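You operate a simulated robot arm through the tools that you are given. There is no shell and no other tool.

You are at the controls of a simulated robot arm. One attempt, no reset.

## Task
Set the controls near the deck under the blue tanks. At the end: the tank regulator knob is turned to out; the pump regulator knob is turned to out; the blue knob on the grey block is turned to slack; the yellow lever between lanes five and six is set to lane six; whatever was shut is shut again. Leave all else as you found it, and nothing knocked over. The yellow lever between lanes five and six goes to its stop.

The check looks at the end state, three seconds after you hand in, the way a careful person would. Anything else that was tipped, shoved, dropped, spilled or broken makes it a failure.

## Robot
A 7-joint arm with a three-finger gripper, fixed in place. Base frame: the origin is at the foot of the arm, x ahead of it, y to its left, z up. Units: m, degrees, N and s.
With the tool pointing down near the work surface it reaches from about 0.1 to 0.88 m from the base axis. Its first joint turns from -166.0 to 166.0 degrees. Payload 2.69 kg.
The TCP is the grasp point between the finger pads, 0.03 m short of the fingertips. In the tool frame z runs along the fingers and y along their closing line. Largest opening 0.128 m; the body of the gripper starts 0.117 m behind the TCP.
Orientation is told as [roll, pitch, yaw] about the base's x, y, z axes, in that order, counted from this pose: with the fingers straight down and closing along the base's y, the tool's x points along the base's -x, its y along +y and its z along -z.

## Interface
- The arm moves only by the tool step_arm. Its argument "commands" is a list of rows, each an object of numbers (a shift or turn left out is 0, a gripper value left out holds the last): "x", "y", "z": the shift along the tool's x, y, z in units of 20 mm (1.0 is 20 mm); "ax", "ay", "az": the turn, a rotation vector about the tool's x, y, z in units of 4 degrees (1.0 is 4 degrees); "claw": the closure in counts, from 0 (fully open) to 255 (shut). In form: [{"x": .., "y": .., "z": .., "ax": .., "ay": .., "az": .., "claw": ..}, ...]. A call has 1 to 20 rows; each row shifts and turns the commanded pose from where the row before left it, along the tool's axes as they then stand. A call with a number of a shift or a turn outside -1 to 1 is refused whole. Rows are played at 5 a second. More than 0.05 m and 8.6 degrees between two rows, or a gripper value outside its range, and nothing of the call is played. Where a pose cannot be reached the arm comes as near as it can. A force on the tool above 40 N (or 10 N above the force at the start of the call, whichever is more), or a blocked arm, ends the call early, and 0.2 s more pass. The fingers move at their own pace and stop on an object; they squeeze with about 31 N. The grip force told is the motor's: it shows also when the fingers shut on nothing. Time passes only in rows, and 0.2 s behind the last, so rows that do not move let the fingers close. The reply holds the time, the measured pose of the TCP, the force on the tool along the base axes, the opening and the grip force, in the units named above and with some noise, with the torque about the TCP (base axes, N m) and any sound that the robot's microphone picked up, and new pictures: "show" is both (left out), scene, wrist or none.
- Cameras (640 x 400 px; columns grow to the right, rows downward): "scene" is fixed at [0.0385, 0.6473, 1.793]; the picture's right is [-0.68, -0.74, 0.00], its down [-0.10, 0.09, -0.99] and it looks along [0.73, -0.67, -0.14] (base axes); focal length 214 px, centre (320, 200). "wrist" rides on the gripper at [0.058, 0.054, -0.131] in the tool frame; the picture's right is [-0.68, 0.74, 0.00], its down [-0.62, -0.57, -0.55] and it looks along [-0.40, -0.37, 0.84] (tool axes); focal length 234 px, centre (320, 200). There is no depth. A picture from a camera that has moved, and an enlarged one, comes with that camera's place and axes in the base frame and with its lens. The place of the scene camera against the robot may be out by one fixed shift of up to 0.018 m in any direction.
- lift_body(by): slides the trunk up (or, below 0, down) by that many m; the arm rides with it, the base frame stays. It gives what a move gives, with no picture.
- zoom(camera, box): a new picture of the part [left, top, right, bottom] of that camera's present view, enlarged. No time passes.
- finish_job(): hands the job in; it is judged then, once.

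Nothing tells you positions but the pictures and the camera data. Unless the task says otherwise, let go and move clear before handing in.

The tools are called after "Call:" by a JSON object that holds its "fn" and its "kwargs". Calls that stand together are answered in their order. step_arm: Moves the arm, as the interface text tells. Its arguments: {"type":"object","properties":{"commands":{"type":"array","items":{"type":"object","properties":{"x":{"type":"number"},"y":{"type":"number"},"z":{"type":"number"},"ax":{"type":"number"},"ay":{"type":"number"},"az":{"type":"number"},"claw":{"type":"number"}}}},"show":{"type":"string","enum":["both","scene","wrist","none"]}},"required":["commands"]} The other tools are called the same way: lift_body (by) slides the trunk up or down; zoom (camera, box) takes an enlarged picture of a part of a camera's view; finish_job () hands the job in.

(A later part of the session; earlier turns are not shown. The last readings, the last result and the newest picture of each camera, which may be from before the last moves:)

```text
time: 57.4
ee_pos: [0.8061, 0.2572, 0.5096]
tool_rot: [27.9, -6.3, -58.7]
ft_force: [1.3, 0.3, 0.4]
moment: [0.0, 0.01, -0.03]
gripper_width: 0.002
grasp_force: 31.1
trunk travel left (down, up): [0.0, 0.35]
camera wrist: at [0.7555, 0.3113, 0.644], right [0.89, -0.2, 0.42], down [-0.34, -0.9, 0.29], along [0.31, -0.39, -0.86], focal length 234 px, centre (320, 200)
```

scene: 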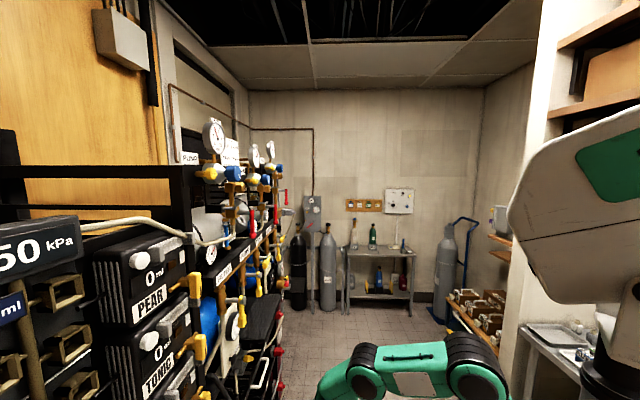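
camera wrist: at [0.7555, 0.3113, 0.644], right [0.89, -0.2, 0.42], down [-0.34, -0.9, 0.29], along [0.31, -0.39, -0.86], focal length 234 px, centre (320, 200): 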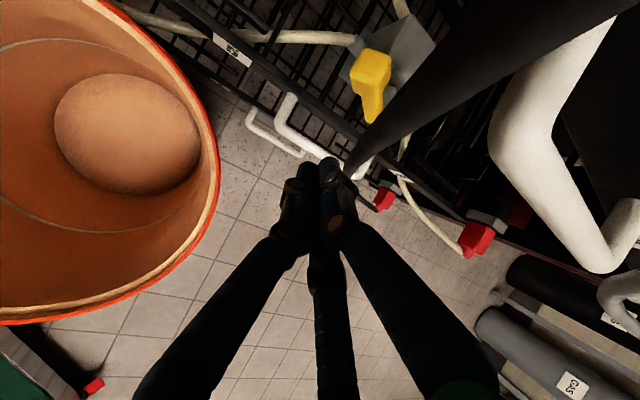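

Call:
{"fn": "step_arm", "kwargs": {"commands": [{"x": -0.19, "y": 0.032, "z": 0.04}, {"x": -0.19, "y": 0.032, "z": 0.04}, {"x": -0.19, "y": 0.032, "z": 0.04}, {"x": -0.19, "y": 0.032, "z": 0.04}, {"x": -0.19, "y": 0.032, "z": 0.04}], "show": "wrist"}}

Call:
{"fn": "zoom", "kwargs": {"camera": "wrist", "box": [260, 30, 440, 230]}}

```text
time: 58.6
ee_pos: [0.8196, 0.2429, 0.508]
tool_rot: [27.9, -6.1, -58.7]
ft_force: [0.9, -0.3, -0.3]
moment: [0.02, 0.02, 0.0]
gripper_width: 0.0022
grasp_force: 31.2
trunk travel left (down, up): [0.0, 0.35]
camera wrist: at [0.7703, 0.2974, 0.6439], right [0.89, -0.2, 0.42], down [-0.34, -0.9, 0.29], along [0.31, -0.39, -0.86], focal length 234 px, centre (320, 200)
```

wrist: 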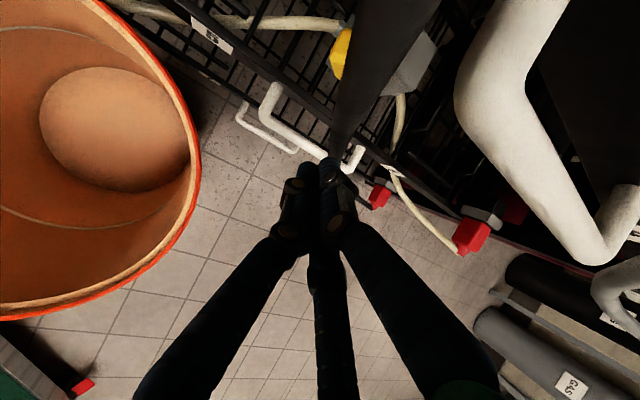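

```text
2.00 times, centred on (350, 130) of wrist
camera zoom: at [0.7703, 0.2974, 0.6439], right [0.89, -0.2, 0.42], down [-0.34, -0.9, 0.29], along [0.31, -0.39, -0.86], focal length 468 px, centre (260, 340)
```

zoom: 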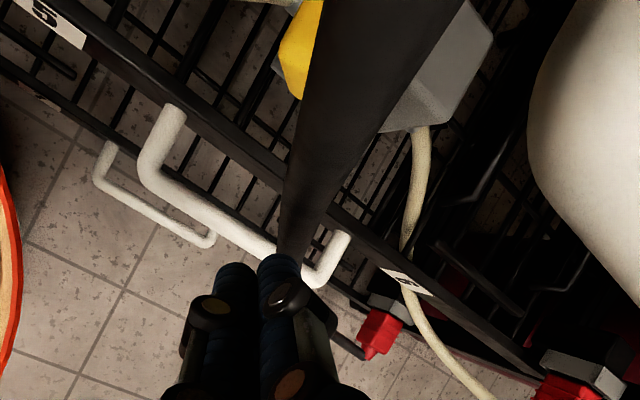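

The fingers are in front of the hose with no contact yet. I'll press very gently forward to feel whether the hose is solid.

Call:
{"fn": "step_arm", "kwargs": {"commands": [{"x": 0.047, "y": 0.176, "z": 0.087}, {"x": 0.047, "y": 0.176, "z": 0.087}, {"x": 0.047, "y": 0.176, "z": 0.087}, {"x": 0.047, "y": 0.176, "z": 0.087}, {"x": 0.047, "y": 0.176, "z": 0.087}, {"x": 0.047, "y": 0.176, "z": 0.087}], "show": "wrist"}}

```text
time: 60.0
ee_pos: [0.8364, 0.2606, 0.5091]
tool_rot: [27.9, -6.1, -58.7]
ft_force: [-0.9, 0.9, -0.1]
moment: [-0.03, 0.02, 0.0]
gripper_width: 0.0021
grasp_force: 31.2
trunk travel left (down, up): [0.0, 0.35]
camera wrist: at [0.7871, 0.3155, 0.6436], right [0.89, -0.2, 0.42], down [-0.34, -0.9, 0.29], along [0.31, -0.39, -0.86], focal length 234 px, centre (320, 200)
```

wrist: 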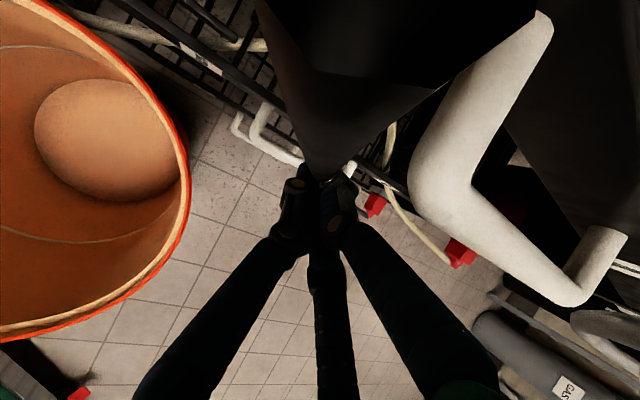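

Call:
{"fn": "zoom", "kwargs": {"camera": "wrist", "box": [250, 100, 410, 240]}}

```text
2.86 times, centred on (330, 170) of wrist
camera zoom: at [0.7871, 0.3155, 0.6436], right [0.89, -0.2, 0.42], down [-0.34, -0.9, 0.29], along [0.31, -0.39, -0.86], focal length 669 px, centre (291, 286)
```

zoom: 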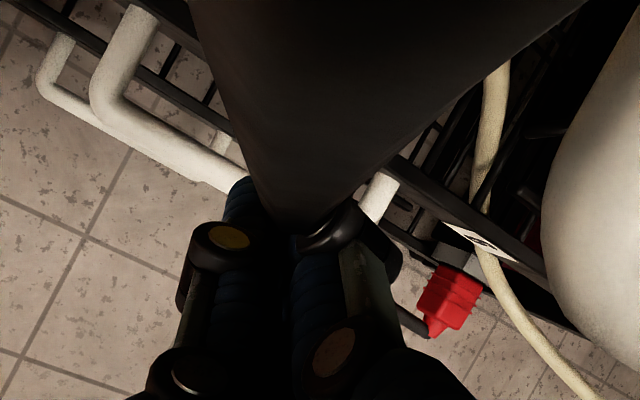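

The hose visually meets the fingers but no force shows, so it may not be solid. I'll press a bit further to confirm.

Call:
{"fn": "step_arm", "kwargs": {"commands": [{"x": 0.047, "y": 0.176, "z": 0.087}, {"x": 0.047, "y": 0.176, "z": 0.087}, {"x": 0.047, "y": 0.176, "z": 0.087}, {"x": 0.047, "y": 0.176, "z": 0.087}, {"x": 0.047, "y": 0.176, "z": 0.087}], "show": "wrist"}}

Call:
{"fn": "zoom", "kwargs": {"camera": "wrist", "box": [250, 100, 410, 240]}}

```text
time: 61.2
ee_pos: [0.8478, 0.2707, 0.5057]
tool_rot: [27.6, -6.1, -58.8]
ft_force: [-5.4, -5.8, 2.4]
moment: [0.57, -0.45, 0.11]
gripper_width: 0.0022
grasp_force: 30.3
trunk travel left (down, up): [0.0, 0.35]
stopped in row 5: the force on the tool passed its limit at 47 N (the readings are from after the stop); the commanded pose is now the measured one
camera wrist: at [0.798, 0.3251, 0.6414], right [0.89, -0.21, 0.41], down [-0.34, -0.89, 0.29], along [0.31, -0.4, -0.86], focal length 234 px, centre (320, 200)
```

wrist: 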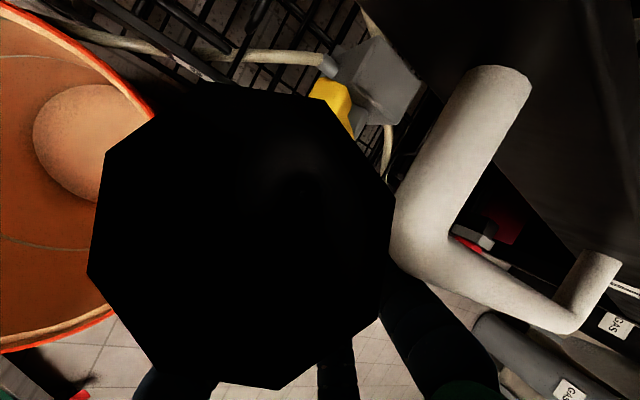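

```text
2.86 times, centred on (330, 170) of wrist
camera zoom: at [0.798, 0.3251, 0.6414], right [0.89, -0.21, 0.41], down [-0.34, -0.89, 0.29], along [0.31, -0.4, -0.86], focal length 669 px, centre (291, 286)
```

zoom: 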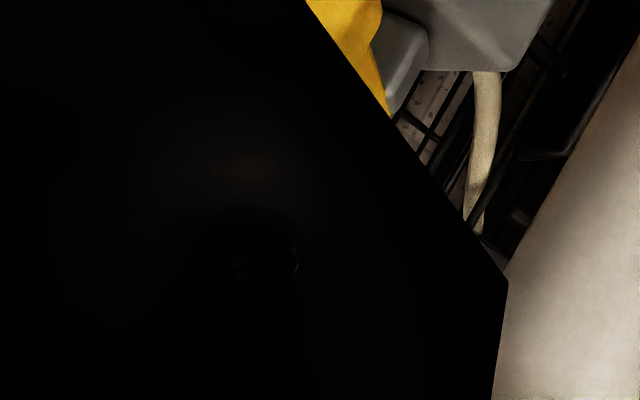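

What stopped it was the hand touching the white handle of tray 3/4 above (the hose passes through unsolid). I'll back off and re-orient: shallower pitch (~42°), with the hand's thin side up so it fits under that handle.

Call:
{"fn": "step_arm", "kwargs": {"commands": [{"x": -0.235, "y": -0.882, "z": -0.434}, {"x": -0.235, "y": -0.882, "z": -0.434}, {"x": -0.235, "y": -0.882, "z": -0.434}, {"x": -0.235, "y": -0.882, "z": -0.434}, {"x": -0.235, "y": -0.882, "z": -0.434}], "show": "wrist"}}

Call:
{"fn": "step_arm", "kwargs": {"commands": [{"ax": -0.2, "ay": -0.175, "az": -0.99}, {"ax": -0.2, "ay": -0.175, "az": -0.99}, {"ax": -0.2, "ay": -0.175, "az": -0.99}, {"ax": -0.2, "ay": -0.175, "az": -0.99}, {"ax": -0.2, "ay": -0.175, "az": -0.99}, {"ax": -0.2, "ay": -0.175, "az": -0.99}, {"ax": -0.2, "ay": -0.175, "az": -0.99}, {"ax": -0.2, "ay": -0.175, "az": -0.99}, {"ax": -0.2, "ay": -0.175, "az": -0.99}, {"ax": -0.2, "ay": -0.175, "az": -0.99}, {"ax": -0.2, "ay": -0.175, "az": -0.99}, {"ax": -0.2, "ay": -0.175, "az": -0.99}, {"ax": -0.2, "ay": -0.175, "az": -0.99}, {"ax": -0.2, "ay": -0.175, "az": -0.99}, {"ax": -0.2, "ay": -0.175, "az": -0.99}, {"ax": -0.2, "ay": -0.175, "az": -0.99}, {"ax": -0.2, "ay": -0.175, "az": -0.99}, {"ax": -0.2, "ay": -0.175, "az": -0.99}, {"ax": -0.2, "ay": -0.175, "az": -0.99}, {"ax": -0.2, "ay": -0.175, "az": -0.99}]}}

```text
time: 62.4
ee_pos: [0.7756, 0.1992, 0.5048]
tool_rot: [27.6, -6.2, -58.8]
ft_force: [0.3, 0.1, -0.9]
moment: [-0.01, 0.01, 0.0]
gripper_width: 0.0021
grasp_force: 31.1
trunk travel left (down, up): [0.0, 0.35]
camera wrist: at [0.727, 0.2539, 0.6409], right [0.89, -0.21, 0.41], down [-0.34, -0.89, 0.29], along [0.31, -0.4, -0.86], focal length 234 px, centre (320, 200)
```

wrist: 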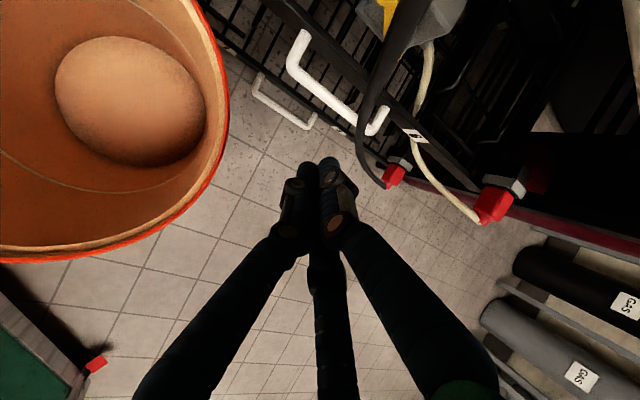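

```text
time: 66.6
ee_pos: [0.7754, 0.1993, 0.5069]
tool_rot: [5.1, -46.6, 18.0]
ft_force: [0.2, -0.4, 0.7]
moment: [0.0, -0.01, 0.02]
gripper_width: 0.0022
grasp_force: 30.7
out of reach, approached as far as the arm can: row 5
trunk travel left (down, up): [0.0, 0.35]
camera wrist: at [0.6312, 0.1963, 0.5584], right [0.17, 0.83, 0.54], down [0.25, -0.56, 0.79], along [0.95, 0.0, -0.3], focal length 234 px, centre (320, 200)
```

scene: 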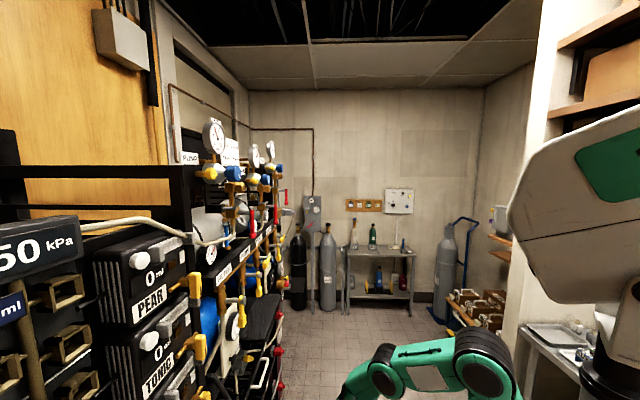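
wrist: 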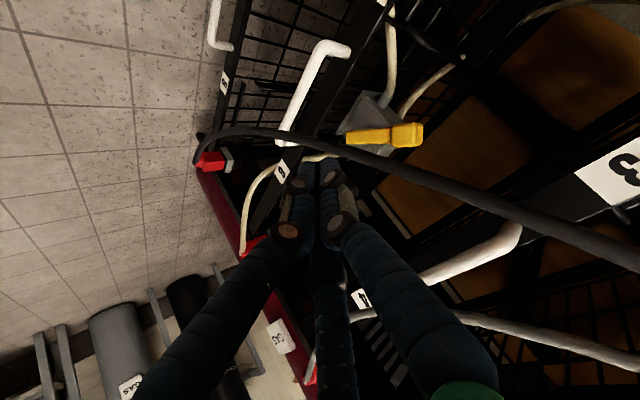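

The view is now from below-left, with the lever (yellow) clear. I'll move to a point in front and to the left of the lever handle.

Call:
{"fn": "step_arm", "kwargs": {"commands": [{"x": 0.233, "y": 0.68, "z": 0.75}, {"x": 0.233, "y": 0.68, "z": 0.75}, {"x": 0.233, "y": 0.68, "z": 0.75}, {"x": 0.233, "y": 0.68, "z": 0.75}], "show": "wrist"}}

Call:
{"fn": "zoom", "kwargs": {"camera": "wrist", "box": [220, 60, 460, 220]}}

```text
time: 67.6
ee_pos: [0.7796, 0.2648, 0.4601]
tool_rot: [5.6, -46.4, 17.9]
ft_force: [0.3, -0.2, -0.1]
moment: [0.01, 0.01, -0.02]
gripper_width: 0.0021
grasp_force: 30.9
out of reach, approached as far as the arm can: row 4
trunk travel left (down, up): [0.0, 0.35]
camera wrist: at [0.6359, 0.2595, 0.513], right [0.17, 0.82, 0.54], down [0.25, -0.57, 0.78], along [0.95, 0.0, -0.31], focal length 234 px, centre (320, 200)
```

wrist: 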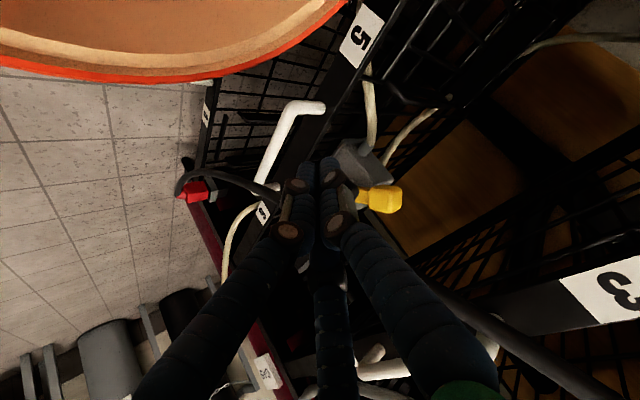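

```text
2.50 times, centred on (340, 140) of wrist
camera zoom: at [0.6359, 0.2595, 0.513], right [0.17, 0.82, 0.54], down [0.25, -0.57, 0.78], along [0.95, 0.0, -0.31], focal length 585 px, centre (270, 350)
```

zoom: 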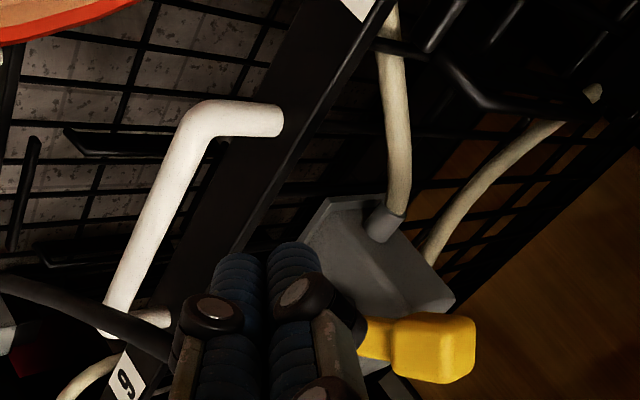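

The handle centre works out to about (a 0.40, z 0.47), about 0.86 m in from the base axis. I'll slide the fingertips in at its lower-left side, just short of contact.

Call:
{"fn": "step_arm", "kwargs": {"commands": [{"x": -0.566, "y": 0.357, "z": 0.593}, {"x": -0.566, "y": 0.357, "z": 0.593}, {"x": -0.566, "y": 0.357, "z": 0.593}, {"x": -0.566, "y": 0.357, "z": 0.593}], "show": "wrist"}}

Call:
{"fn": "zoom", "kwargs": {"camera": "wrist", "box": [250, 90, 450, 230]}}

```text
time: 68.6
ee_pos: [0.8313, 0.3117, 0.463]
tool_rot: [5.4, -46.5, 18.0]
ft_force: [-0.7, 0.0, 0.6]
moment: [0.04, -0.02, 0.0]
gripper_width: 0.0019
grasp_force: 31.0
trunk travel left (down, up): [0.0, 0.35]
camera wrist: at [0.6868, 0.3081, 0.5152], right [0.17, 0.83, 0.54], down [0.25, -0.56, 0.79], along [0.95, 0.0, -0.3], focal length 234 px, centre (320, 200)
```

wrist: 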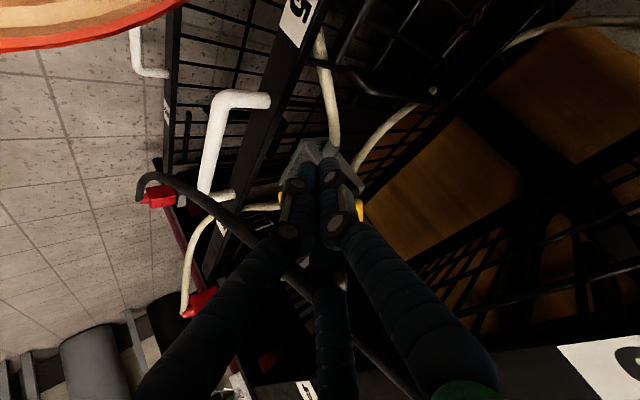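

```text
2.86 times, centred on (350, 160) of wrist
camera zoom: at [0.6868, 0.3081, 0.5152], right [0.17, 0.83, 0.54], down [0.25, -0.56, 0.79], along [0.95, 0.0, -0.3], focal length 669 px, centre (234, 314)
```

zoom: 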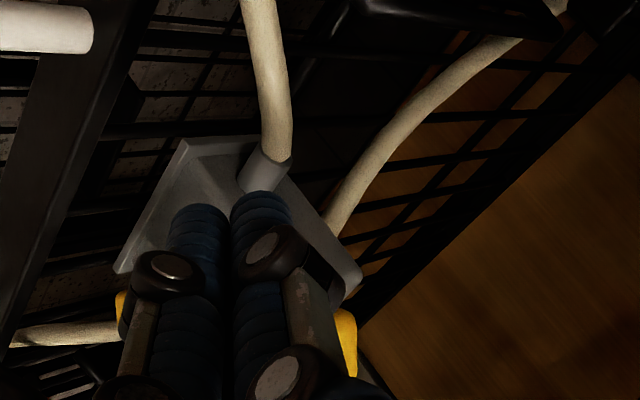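

Call:
{"fn": "step_arm", "kwargs": {"commands": [{"x": -0.566, "y": 0.357, "z": 0.593}, {"x": -0.566, "y": 0.357, "z": 0.593}], "show": "wrist"}}

Call:
{"fn": "zoom", "kwargs": {"camera": "wrist", "box": [250, 90, 450, 230]}}

```text
time: 69.2
ee_pos: [0.8561, 0.3367, 0.4629]
tool_rot: [5.0, -46.6, 17.8]
ft_force: [-1.5, 0.2, -0.4]
moment: [0.02, -0.04, -0.02]
gripper_width: 0.002
grasp_force: 31.0
trunk travel left (down, up): [0.0, 0.35]
camera wrist: at [0.7115, 0.3337, 0.5153], right [0.17, 0.83, 0.54], down [0.25, -0.56, 0.79], along [0.95, 0.0, -0.3], focal length 234 px, centre (320, 200)
```

wrist: 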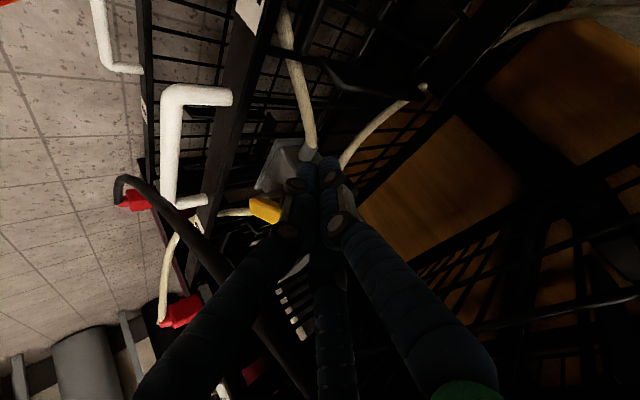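

```text
2.86 times, centred on (350, 160) of wrist
camera zoom: at [0.7115, 0.3337, 0.5153], right [0.17, 0.83, 0.54], down [0.25, -0.56, 0.79], along [0.95, 0.0, -0.3], focal length 669 px, centre (234, 314)
```

zoom: 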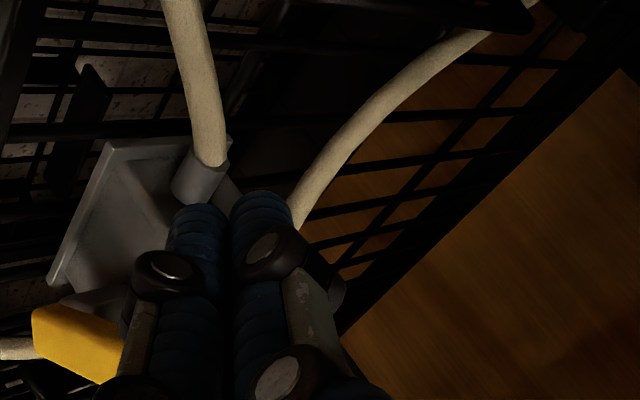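

The fingertips are at the lower-left of the lever handle. Now I'll push it along its arc (up-right first), watching the force.

Call:
{"fn": "step_arm", "kwargs": {"commands": [{"x": -0.413, "y": -0.274, "z": -0.211}, {"x": -0.413, "y": -0.274, "z": -0.211}, {"x": -0.353, "y": -0.208, "z": -0.195}, {"x": -0.353, "y": -0.208, "z": -0.195}, {"x": -0.321, "y": -0.281, "z": -0.125}, {"x": -0.321, "y": -0.281, "z": -0.125}], "show": "wrist"}}

Call:
{"fn": "zoom", "kwargs": {"camera": "wrist", "box": [250, 90, 450, 230]}}

```text
time: 70.6
ee_pos: [0.8776, 0.3103, 0.5018]
tool_rot: [5.0, -46.0, 17.8]
ft_force: [-24.1, -9.5, -19.8]
moment: [1.92, -2.89, -0.31]
gripper_width: 0.0023
grasp_force: 31.0
trunk travel left (down, up): [0.0, 0.35]
camera wrist: at [0.7332, 0.3069, 0.5548], right [0.18, 0.83, 0.53], down [0.25, -0.56, 0.79], along [0.95, -0.01, -0.31], focal length 234 px, centre (320, 200)
```

wrist: 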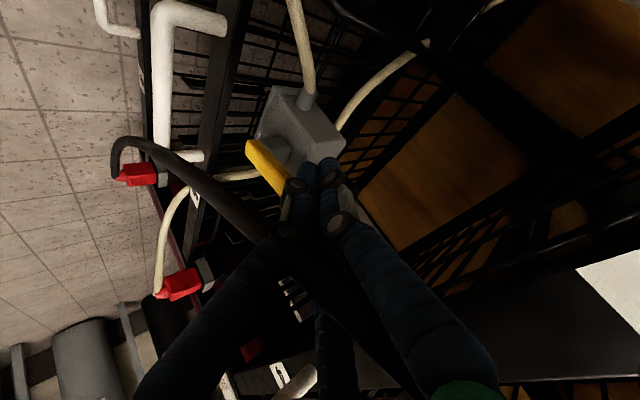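

```text
2.86 times, centred on (350, 160) of wrist
camera zoom: at [0.7332, 0.3069, 0.5548], right [0.18, 0.83, 0.53], down [0.25, -0.56, 0.79], along [0.95, -0.01, -0.31], focal length 669 px, centre (234, 314)
```

zoom: 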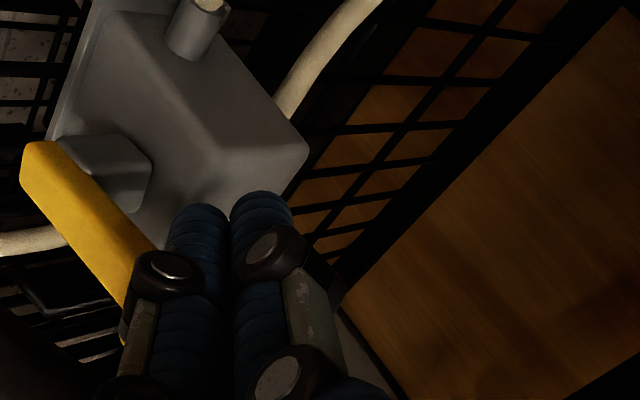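

The lever is already past vertical, but the back of the hand presses on the tray 3/4 handle above (force down/outward). I'll lower the hand to relieve that and continue nearer the pivot.

Call:
{"fn": "step_arm", "kwargs": {"commands": [{"x": 0.369, "y": -0.03, "z": 0.343}, {"x": 0.369, "y": -0.03, "z": 0.343}], "show": "wrist"}}

Call:
{"fn": "zoom", "kwargs": {"camera": "wrist", "box": [230, 80, 430, 220]}}

```text
time: 71.0
ee_pos: [0.8794, 0.3103, 0.4991]
tool_rot: [5.1, -46.3, 17.8]
ft_force: [-0.6, 0.3, -0.3]
moment: [0.02, 0.04, 0.0]
gripper_width: 0.0023
grasp_force: 31.5
trunk travel left (down, up): [0.0, 0.35]
stopped in row 1: the force on the tool passed its limit at 154 N (the readings are from after the stop); the commanded pose is now the measured one
camera wrist: at [0.7359, 0.307, 0.5512], right [0.17, 0.83, 0.54], down [0.25, -0.56, 0.79], along [0.95, 0.0, -0.3], focal length 234 px, centre (320, 200)
```

wrist: 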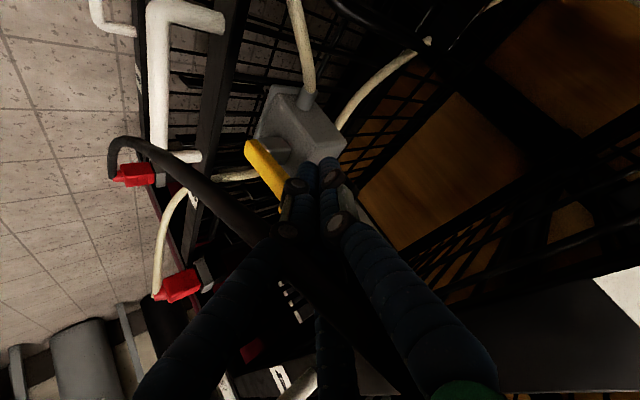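

```text
2.86 times, centred on (330, 150) of wrist
camera zoom: at [0.7359, 0.307, 0.5512], right [0.17, 0.83, 0.54], down [0.25, -0.56, 0.79], along [0.95, 0.0, -0.3], focal length 669 px, centre (291, 343)
```

zoom: 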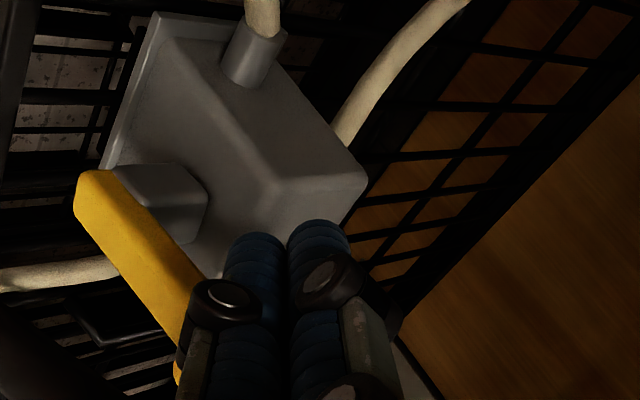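

Call:
{"fn": "step_arm", "kwargs": {"commands": [{"x": 0.184, "y": -0.015, "z": 0.172}, {"x": 0.184, "y": -0.015, "z": 0.172}, {"x": 0.184, "y": -0.015, "z": 0.172}, {"x": 0.184, "y": -0.015, "z": 0.172}], "show": "wrist"}}

Call:
{"fn": "zoom", "kwargs": {"camera": "wrist", "box": [230, 80, 430, 220]}}

```text
time: 71.7
ee_pos: [0.8813, 0.3101, 0.4941]
tool_rot: [5.2, -46.8, 17.8]
ft_force: [-34.5, -15.5, 30.1]
moment: [1.06, -2.11, 0.15]
gripper_width: 0.002
grasp_force: 31.1
trunk travel left (down, up): [0.0, 0.35]
stopped in row 3: the force on the tool passed its limit at 48 N (the readings are from after the stop); the commanded pose is now the measured one
camera wrist: at [0.7369, 0.307, 0.5456], right [0.17, 0.82, 0.54], down [0.24, -0.57, 0.79], along [0.95, 0.0, -0.3], focal length 234 px, centre (320, 200)
```

wrist: 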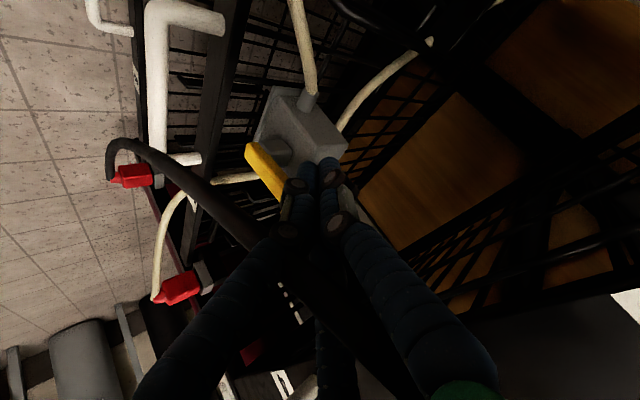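

```text
2.86 times, centred on (330, 150) of wrist
camera zoom: at [0.7369, 0.307, 0.5456], right [0.17, 0.82, 0.54], down [0.24, -0.57, 0.79], along [0.95, 0.0, -0.3], focal length 669 px, centre (291, 343)
```

zoom: 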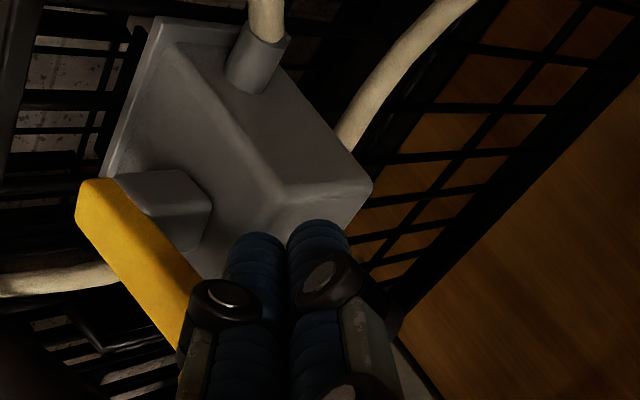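

The fingertips are pressing against the sloped grey block. I'll pull back about 1 cm along the tool axis and then continue pushing to the right.

Call:
{"fn": "step_arm", "kwargs": {"commands": [{"z": -0.35}, {"z": -0.35}], "show": "none"}}

Call:
{"fn": "step_arm", "kwargs": {"commands": [{"x": -0.08, "y": -0.24, "z": 0.065}, {"x": -0.08, "y": -0.24, "z": 0.065}, {"x": -0.08, "y": -0.24, "z": 0.065}, {"x": -0.08, "y": -0.24, "z": 0.065}], "show": "wrist"}}

Call:
{"fn": "zoom", "kwargs": {"camera": "wrist", "box": [230, 80, 430, 220]}}

```text
time: 72.3
ee_pos: [0.873, 0.3061, 0.5008]
tool_rot: [5.2, -46.7, 17.7]
ft_force: [-0.2, 0.3, -0.1]
moment: [0.02, 0.0, -0.03]
gripper_width: 0.002
grasp_force: 30.6
trunk travel left (down, up): [0.0, 0.35]
```

```text
time: 73.3
ee_pos: [0.8875, 0.2917, 0.5006]
tool_rot: [5.1, -46.7, 17.8]
ft_force: [0.4, 0.8, -0.1]
moment: [0.03, -0.06, 0.0]
gripper_width: 0.002
grasp_force: 30.9
trunk travel left (down, up): [0.0, 0.35]
camera wrist: at [0.7429, 0.2881, 0.5524], right [0.17, 0.83, 0.54], down [0.25, -0.56, 0.79], along [0.95, 0.0, -0.3], focal length 234 px, centre (320, 200)
```

wrist: 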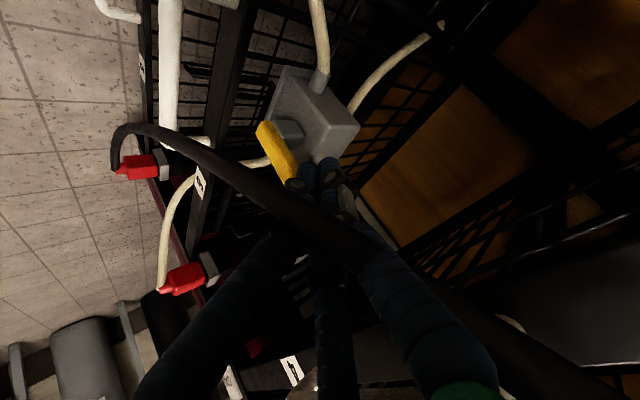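

```text
2.86 times, centred on (330, 150) of wrist
camera zoom: at [0.7429, 0.2881, 0.5524], right [0.17, 0.83, 0.54], down [0.25, -0.56, 0.79], along [0.95, 0.0, -0.3], focal length 669 px, centre (291, 343)
```

zoom: 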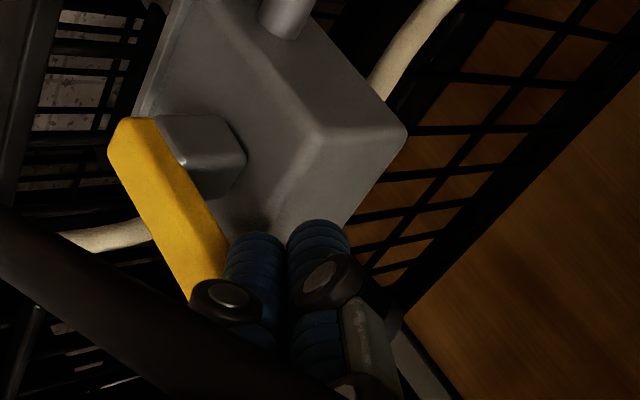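

Call:
{"fn": "step_arm", "kwargs": {"commands": [{"x": -0.077, "y": -0.23, "z": 0.062}, {"x": -0.077, "y": -0.23, "z": 0.062}, {"x": -0.077, "y": -0.23, "z": 0.062}, {"x": -0.077, "y": -0.23, "z": 0.062}, {"x": -0.022, "y": -0.235, "z": 0.113}, {"x": -0.022, "y": -0.235, "z": 0.113}, {"x": -0.022, "y": -0.235, "z": 0.113}, {"x": -0.022, "y": -0.235, "z": 0.113}], "show": "wrist"}}

Call:
{"fn": "zoom", "kwargs": {"camera": "wrist", "box": [230, 80, 430, 220]}}

```text
time: 75.1
ee_pos: [0.9154, 0.2637, 0.495]
tool_rot: [5.0, -46.7, 17.8]
ft_force: [-8.8, -2.7, 4.9]
moment: [0.22, -0.71, 0.21]
gripper_width: 0.002
grasp_force: 30.9
trunk travel left (down, up): [0.0, 0.35]
camera wrist: at [0.7707, 0.2603, 0.5461], right [0.17, 0.83, 0.54], down [0.25, -0.56, 0.79], along [0.95, 0.0, -0.3], focal length 234 px, centre (320, 200)
```

wrist: 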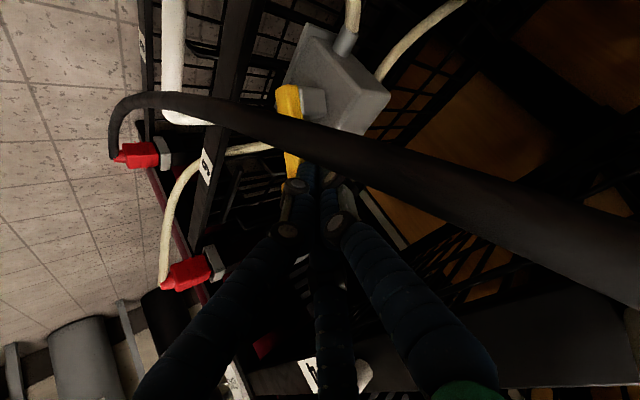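

```text
2.86 times, centred on (330, 150) of wrist
camera zoom: at [0.7707, 0.2603, 0.5461], right [0.17, 0.83, 0.54], down [0.25, -0.56, 0.79], along [0.95, 0.0, -0.3], focal length 669 px, centre (291, 343)
```

zoom: 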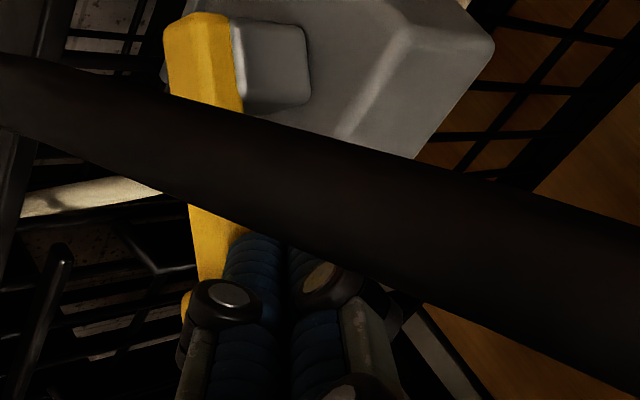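

The lever is rotating with the push (now well to the right of vertical). I'll continue right and down toward its stop.

Call:
{"fn": "step_arm", "kwargs": {"commands": [{"x": 0.01, "y": -0.31, "z": 0.185}, {"x": 0.01, "y": -0.31, "z": 0.185}, {"x": 0.05, "y": -0.195, "z": 0.155}, {"x": 0.05, "y": -0.195, "z": 0.155}, {"x": 0.075, "y": -0.17, "z": 0.165}, {"x": 0.075, "y": -0.17, "z": 0.165}], "show": "wrist"}}

Call:
{"fn": "zoom", "kwargs": {"camera": "wrist", "box": [230, 60, 430, 200]}}

```text
time: 75.5
ee_pos: [0.9184, 0.26, 0.4929]
tool_rot: [5.3, -46.8, 17.8]
ft_force: [-28.3, -7.7, 21.3]
moment: [2.13, -1.21, 1.3]
gripper_width: 0.0024
grasp_force: 31.0
trunk travel left (down, up): [0.0, 0.35]
stopped in row 2: the force on the tool passed its limit at 49 N (the readings are from after the stop); the commanded pose is now the measured one
camera wrist: at [0.7745, 0.2559, 0.5441], right [0.17, 0.82, 0.54], down [0.25, -0.57, 0.79], along [0.95, 0.0, -0.3], focal length 234 px, centre (320, 200)
```

wrist: 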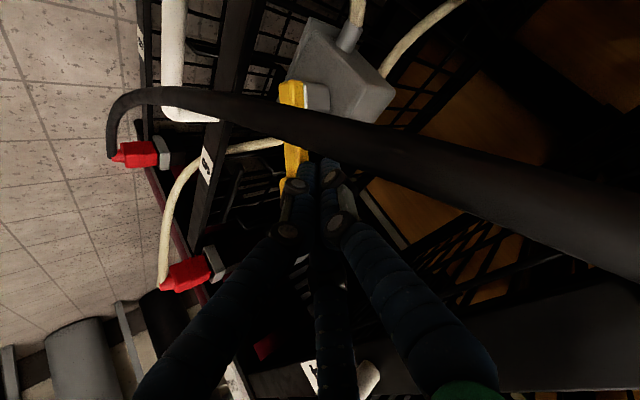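

```text
2.86 times, centred on (330, 130) of wrist
camera zoom: at [0.7745, 0.2559, 0.5441], right [0.17, 0.82, 0.54], down [0.25, -0.57, 0.79], along [0.95, 0.0, -0.3], focal length 669 px, centre (291, 400)
```

zoom: 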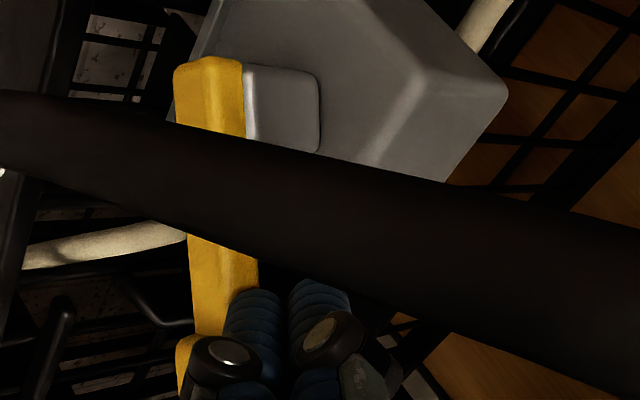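

Call:
{"fn": "step_arm", "kwargs": {"commands": [{"z": -0.3}, {"z": -0.3}, {"x": 0.01, "y": -0.31, "z": 0.1}, {"x": 0.01, "y": -0.31, "z": 0.1}, {"x": 0.05, "y": -0.195, "z": 0.155}, {"x": 0.05, "y": -0.195, "z": 0.155}], "show": "wrist"}}

Call:
{"fn": "zoom", "kwargs": {"camera": "wrist", "box": [230, 60, 430, 200]}}

```text
time: 76.7
ee_pos: [0.9172, 0.2477, 0.4958]
tool_rot: [5.6, -46.9, 17.8]
ft_force: [-31.3, -6.3, 26.9]
moment: [-0.48, 0.01, -0.05]
gripper_width: 0.0019
grasp_force: 31.3
trunk travel left (down, up): [0.0, 0.35]
stopped in row 5: the force on the tool passed its limit at 54 N (the readings are from after the stop); the commanded pose is now the measured one
camera wrist: at [0.7729, 0.2423, 0.5473], right [0.17, 0.82, 0.54], down [0.25, -0.57, 0.79], along [0.95, 0.0, -0.3], focal length 234 px, centre (320, 200)
```

wrist: 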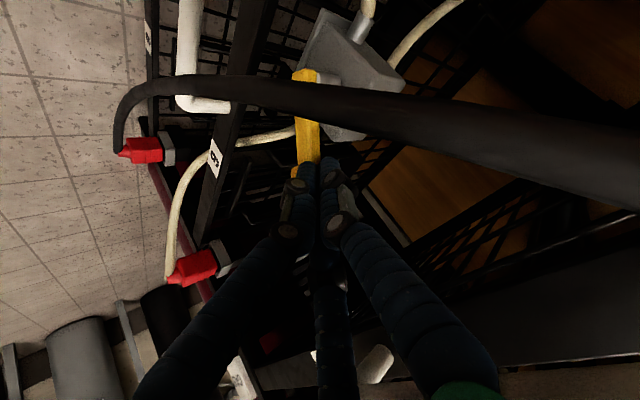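

```text
2.86 times, centred on (330, 130) of wrist
camera zoom: at [0.7729, 0.2423, 0.5473], right [0.17, 0.82, 0.54], down [0.25, -0.57, 0.79], along [0.95, 0.0, -0.3], focal length 669 px, centre (291, 400)
```

zoom: 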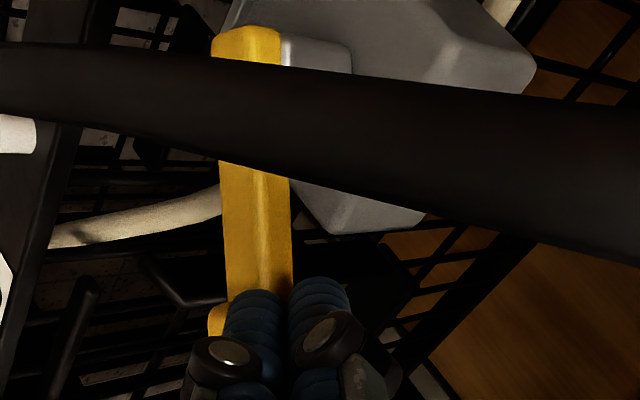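

By triangulation the lever now points up-right at about 45°, the mirror of its start, so it may be at its stop; the fingertips slid onto its face. I'll back out and look.

Call:
{"fn": "step_arm", "kwargs": {"commands": [{"z": -1}, {"z": -1}, {"z": -1}, {"z": -1}, {"z": -1}], "show": "wrist"}}

Call:
{"fn": "zoom", "kwargs": {"camera": "wrist", "box": [220, 30, 460, 200]}}

```text
time: 77.9
ee_pos: [0.8517, 0.2157, 0.5617]
tool_rot: [5.5, -46.6, 17.9]
ft_force: [-0.3, 1.1, 0.6]
moment: [-0.01, -0.02, 0.02]
gripper_width: 0.0021
grasp_force: 31.2
trunk travel left (down, up): [0.0, 0.35]
camera wrist: at [0.7085, 0.2115, 0.6148], right [0.17, 0.82, 0.54], down [0.25, -0.57, 0.79], along [0.95, 0.0, -0.3], focal length 234 px, centre (320, 200)
```

wrist: 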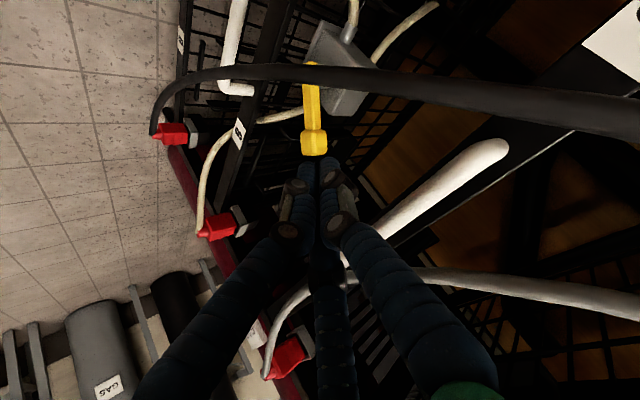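

```text
2.35 times, centred on (340, 115) of wrist
camera zoom: at [0.7085, 0.2115, 0.6148], right [0.17, 0.82, 0.54], down [0.25, -0.57, 0.79], along [0.95, 0.0, -0.3], focal length 551 px, centre (273, 400)
```

zoom: 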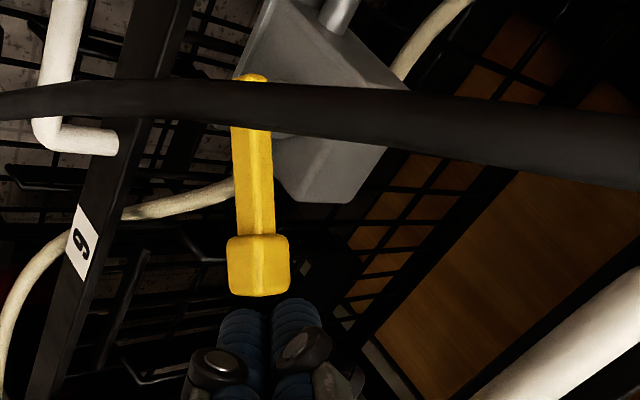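

The lever points up-right near 45°. To be sure it's at its stop I'll press it once more, but with a shallower tool pitch so the palm stays clear of the tray 3/4 handle.

Call:
{"fn": "step_arm", "kwargs": {"commands": [{"z": -1}, {"z": -1}, {"ay": -1}, {"ay": -1}, {"ay": -1}], "show": "wrist"}}

```text
time: 79.1
ee_pos: [0.8269, 0.2041, 0.5908]
tool_rot: [7.2, -58.7, 15.8]
ft_force: [0.5, -0.4, -0.4]
moment: [-0.02, -0.01, 0.01]
gripper_width: 0.0021
grasp_force: 31.2
trunk travel left (down, up): [0.0, 0.35]
camera wrist: at [0.6749, 0.1976, 0.6131], right [0.06, 0.78, 0.63], down [0.09, -0.63, 0.77], along [0.99, 0.01, -0.11], focal length 234 px, centre (320, 200)
```

wrist: 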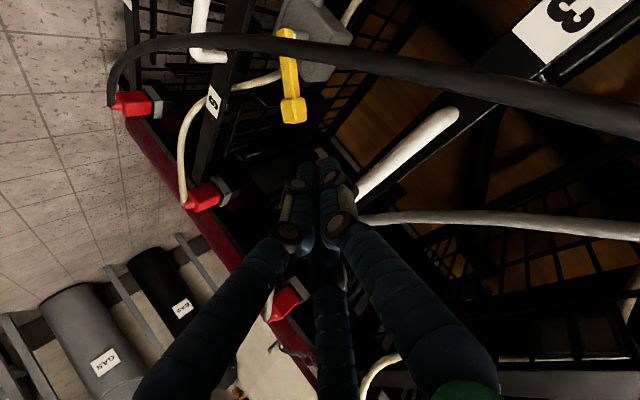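

Pitch is now 31°, without complaint from the arm. I'll lower it, then slide in above-left of the lever arm.

Call:
{"fn": "step_arm", "kwargs": {"commands": [{"x": 0.862, "y": -0.068, "z": 0.516}, {"x": 0.862, "y": -0.068, "z": 0.516}, {"x": 0.862, "y": -0.068, "z": 0.516}, {"x": 0.862, "y": -0.068, "z": 0.516}, {"x": 0.862, "y": -0.068, "z": 0.516}, {"x": -0.45, "y": 0.395, "z": 0.804}, {"x": -0.45, "y": 0.395, "z": 0.804}, {"x": -0.45, "y": 0.395, "z": 0.804}], "show": "wrist"}}

Call:
{"fn": "zoom", "kwargs": {"camera": "wrist", "box": [220, 50, 460, 220]}}

```text
time: 80.9
ee_pos: [0.8681, 0.2462, 0.4865]
tool_rot: [7.2, -58.7, 15.6]
ft_force: [-0.1, 0.2, -0.1]
moment: [0.0, -0.02, 0.02]
gripper_width: 0.0022
grasp_force: 31.1
trunk travel left (down, up): [0.0, 0.35]
camera wrist: at [0.7158, 0.2399, 0.5103], right [0.07, 0.78, 0.63], down [0.09, -0.63, 0.77], along [0.99, 0.01, -0.11], focal length 234 px, centre (320, 200)
```

wrist: 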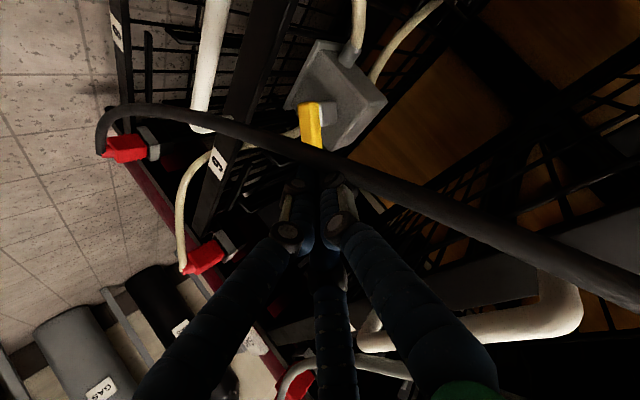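

```text
2.35 times, centred on (340, 135) of wrist
camera zoom: at [0.7158, 0.2399, 0.5103], right [0.07, 0.78, 0.63], down [0.09, -0.63, 0.77], along [0.99, 0.01, -0.11], focal length 551 px, centre (273, 353)
```

zoom: 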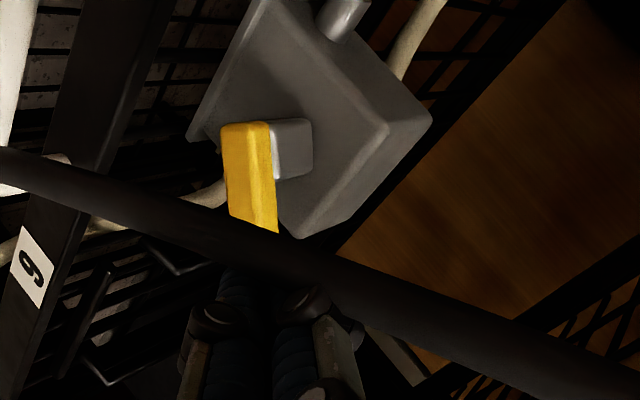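

Call:
{"fn": "step_arm", "kwargs": {"commands": [{"x": -0.45, "y": 0.395, "z": 0.804}, {"x": -0.45, "y": 0.395, "z": 0.804}], "show": "none"}}

Call:
{"fn": "step_arm", "kwargs": {"commands": [{"x": 0.108, "y": -0.174, "z": 0.144}, {"x": 0.108, "y": -0.174, "z": 0.144}, {"x": 0.108, "y": -0.174, "z": 0.144}, {"x": 0.108, "y": -0.174, "z": 0.144}], "show": "wrist"}}

Call:
{"fn": "zoom", "kwargs": {"camera": "wrist", "box": [220, 50, 460, 220]}}

```text
time: 81.5
ee_pos: [0.8959, 0.2741, 0.4855]
tool_rot: [7.2, -58.5, 15.7]
ft_force: [-0.3, 0.9, -0.2]
moment: [-0.01, 0.01, 0.03]
gripper_width: 0.0018
grasp_force: 31.1
trunk travel left (down, up): [0.0, 0.35]
```

```text
time: 82.5
ee_pos: [0.9053, 0.2639, 0.4721]
tool_rot: [7.3, -58.6, 15.7]
ft_force: [0.4, 0.0, 0.3]
moment: [0.01, 0.02, 0.03]
gripper_width: 0.002
grasp_force: 31.4
trunk travel left (down, up): [0.0, 0.35]
camera wrist: at [0.754, 0.2584, 0.4954], right [0.07, 0.78, 0.63], down [0.09, -0.63, 0.77], along [0.99, 0.01, -0.11], focal length 234 px, centre (320, 200)
```

wrist: 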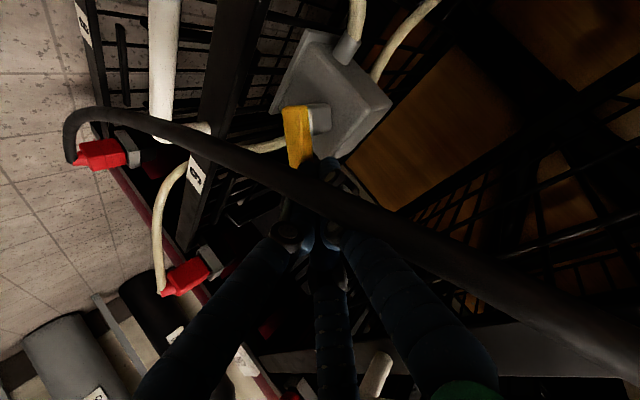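

```text
2.35 times, centred on (340, 135) of wrist
camera zoom: at [0.754, 0.2584, 0.4954], right [0.07, 0.78, 0.63], down [0.09, -0.63, 0.77], along [0.99, 0.01, -0.11], focal length 551 px, centre (273, 353)
```

zoom: 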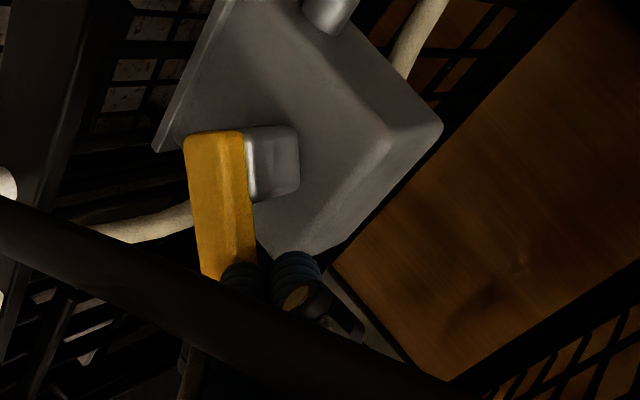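

Call:
{"fn": "step_arm", "kwargs": {"commands": [{"x": 0.108, "y": -0.174, "z": 0.144}, {"x": 0.108, "y": -0.174, "z": 0.144}, {"x": 0.108, "y": -0.174, "z": 0.144}, {"x": 0.108, "y": -0.174, "z": 0.144}], "show": "wrist"}}

Call:
{"fn": "zoom", "kwargs": {"camera": "wrist", "box": [220, 50, 460, 220]}}

```text
time: 82.9
ee_pos: [0.9056, 0.2626, 0.4706]
tool_rot: [7.2, -58.7, 15.9]
ft_force: [-26.0, -6.4, 25.3]
moment: [-0.16, -0.18, -0.11]
gripper_width: 0.0021
grasp_force: 31.1
trunk travel left (down, up): [0.0, 0.35]
stopped in row 2: the force on the tool passed its limit at 48 N (the readings are from after the stop); the commanded pose is now the measured one
camera wrist: at [0.755, 0.2569, 0.4938], right [0.06, 0.78, 0.63], down [0.09, -0.63, 0.77], along [0.99, 0.01, -0.11], focal length 234 px, centre (320, 200)
```

wrist: 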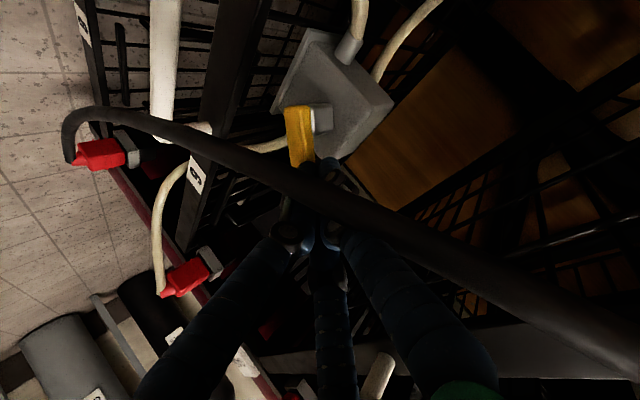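

```text
2.35 times, centred on (340, 135) of wrist
camera zoom: at [0.755, 0.2569, 0.4938], right [0.06, 0.78, 0.63], down [0.09, -0.63, 0.77], along [0.99, 0.01, -0.11], focal length 551 px, centre (273, 353)
```

zoom: 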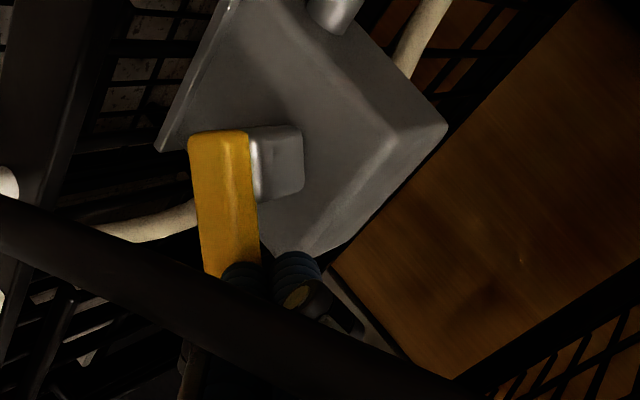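

The push meets firm resistance and the lever no longer turns, so it's at its stop on the lane six side. I'll back out and verify from a distance.

Call:
{"fn": "step_arm", "kwargs": {"commands": [{"z": -0.5}, {"z": -1}, {"z": -1}, {"z": -1}, {"z": -1}, {"z": -1}, {"z": -1}, {"z": -1}, {"z": -1}, {"z": -1}], "show": "both"}}

Call:
{"fn": "zoom", "kwargs": {"camera": "wrist", "box": [220, 0, 460, 200]}}

```text
time: 85.1
ee_pos: [0.7598, 0.1949, 0.5658]
tool_rot: [7.2, -58.5, 15.9]
ft_force: [0.4, -0.4, -0.3]
moment: [0.01, -0.02, -0.03]
gripper_width: 0.0024
grasp_force: 31.4
trunk travel left (down, up): [0.0, 0.35]
camera wrist: at [0.6078, 0.1899, 0.5893], right [0.06, 0.78, 0.63], down [0.09, -0.63, 0.77], along [0.99, 0.01, -0.11], focal length 234 px, centre (320, 200)
```

scene: 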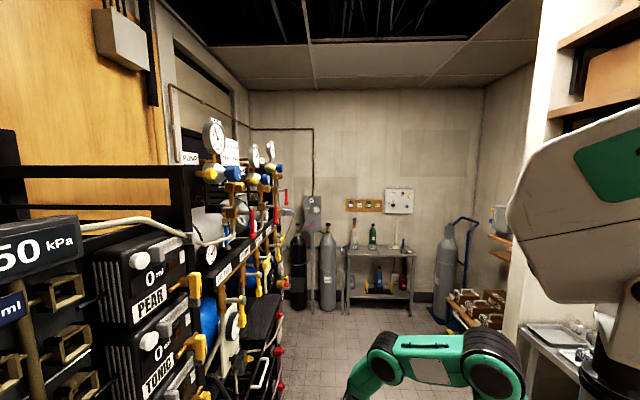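
wrist: 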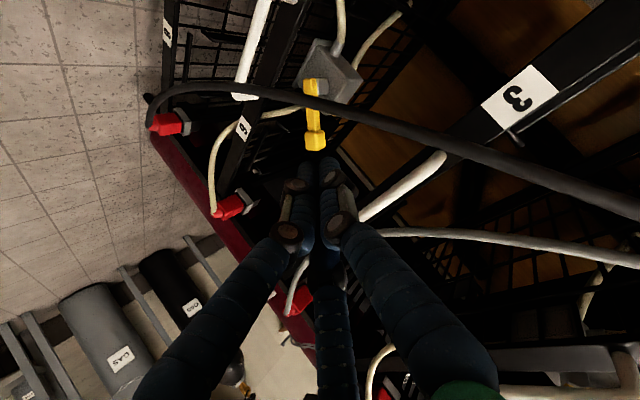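

```text
2.00 times, centred on (340, 100) of wrist
camera zoom: at [0.6078, 0.1899, 0.5893], right [0.06, 0.78, 0.63], down [0.09, -0.63, 0.77], along [0.99, 0.01, -0.11], focal length 468 px, centre (280, 400)
```

zoom: 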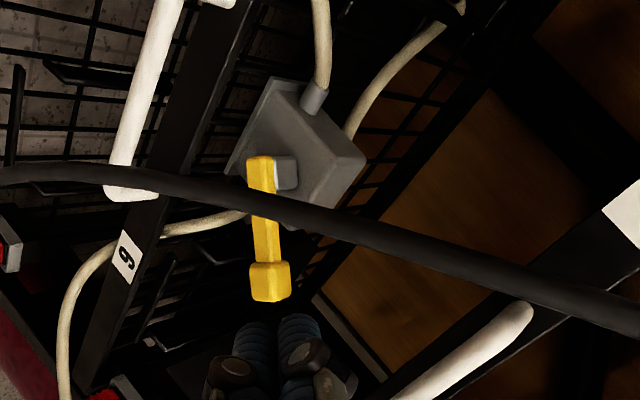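

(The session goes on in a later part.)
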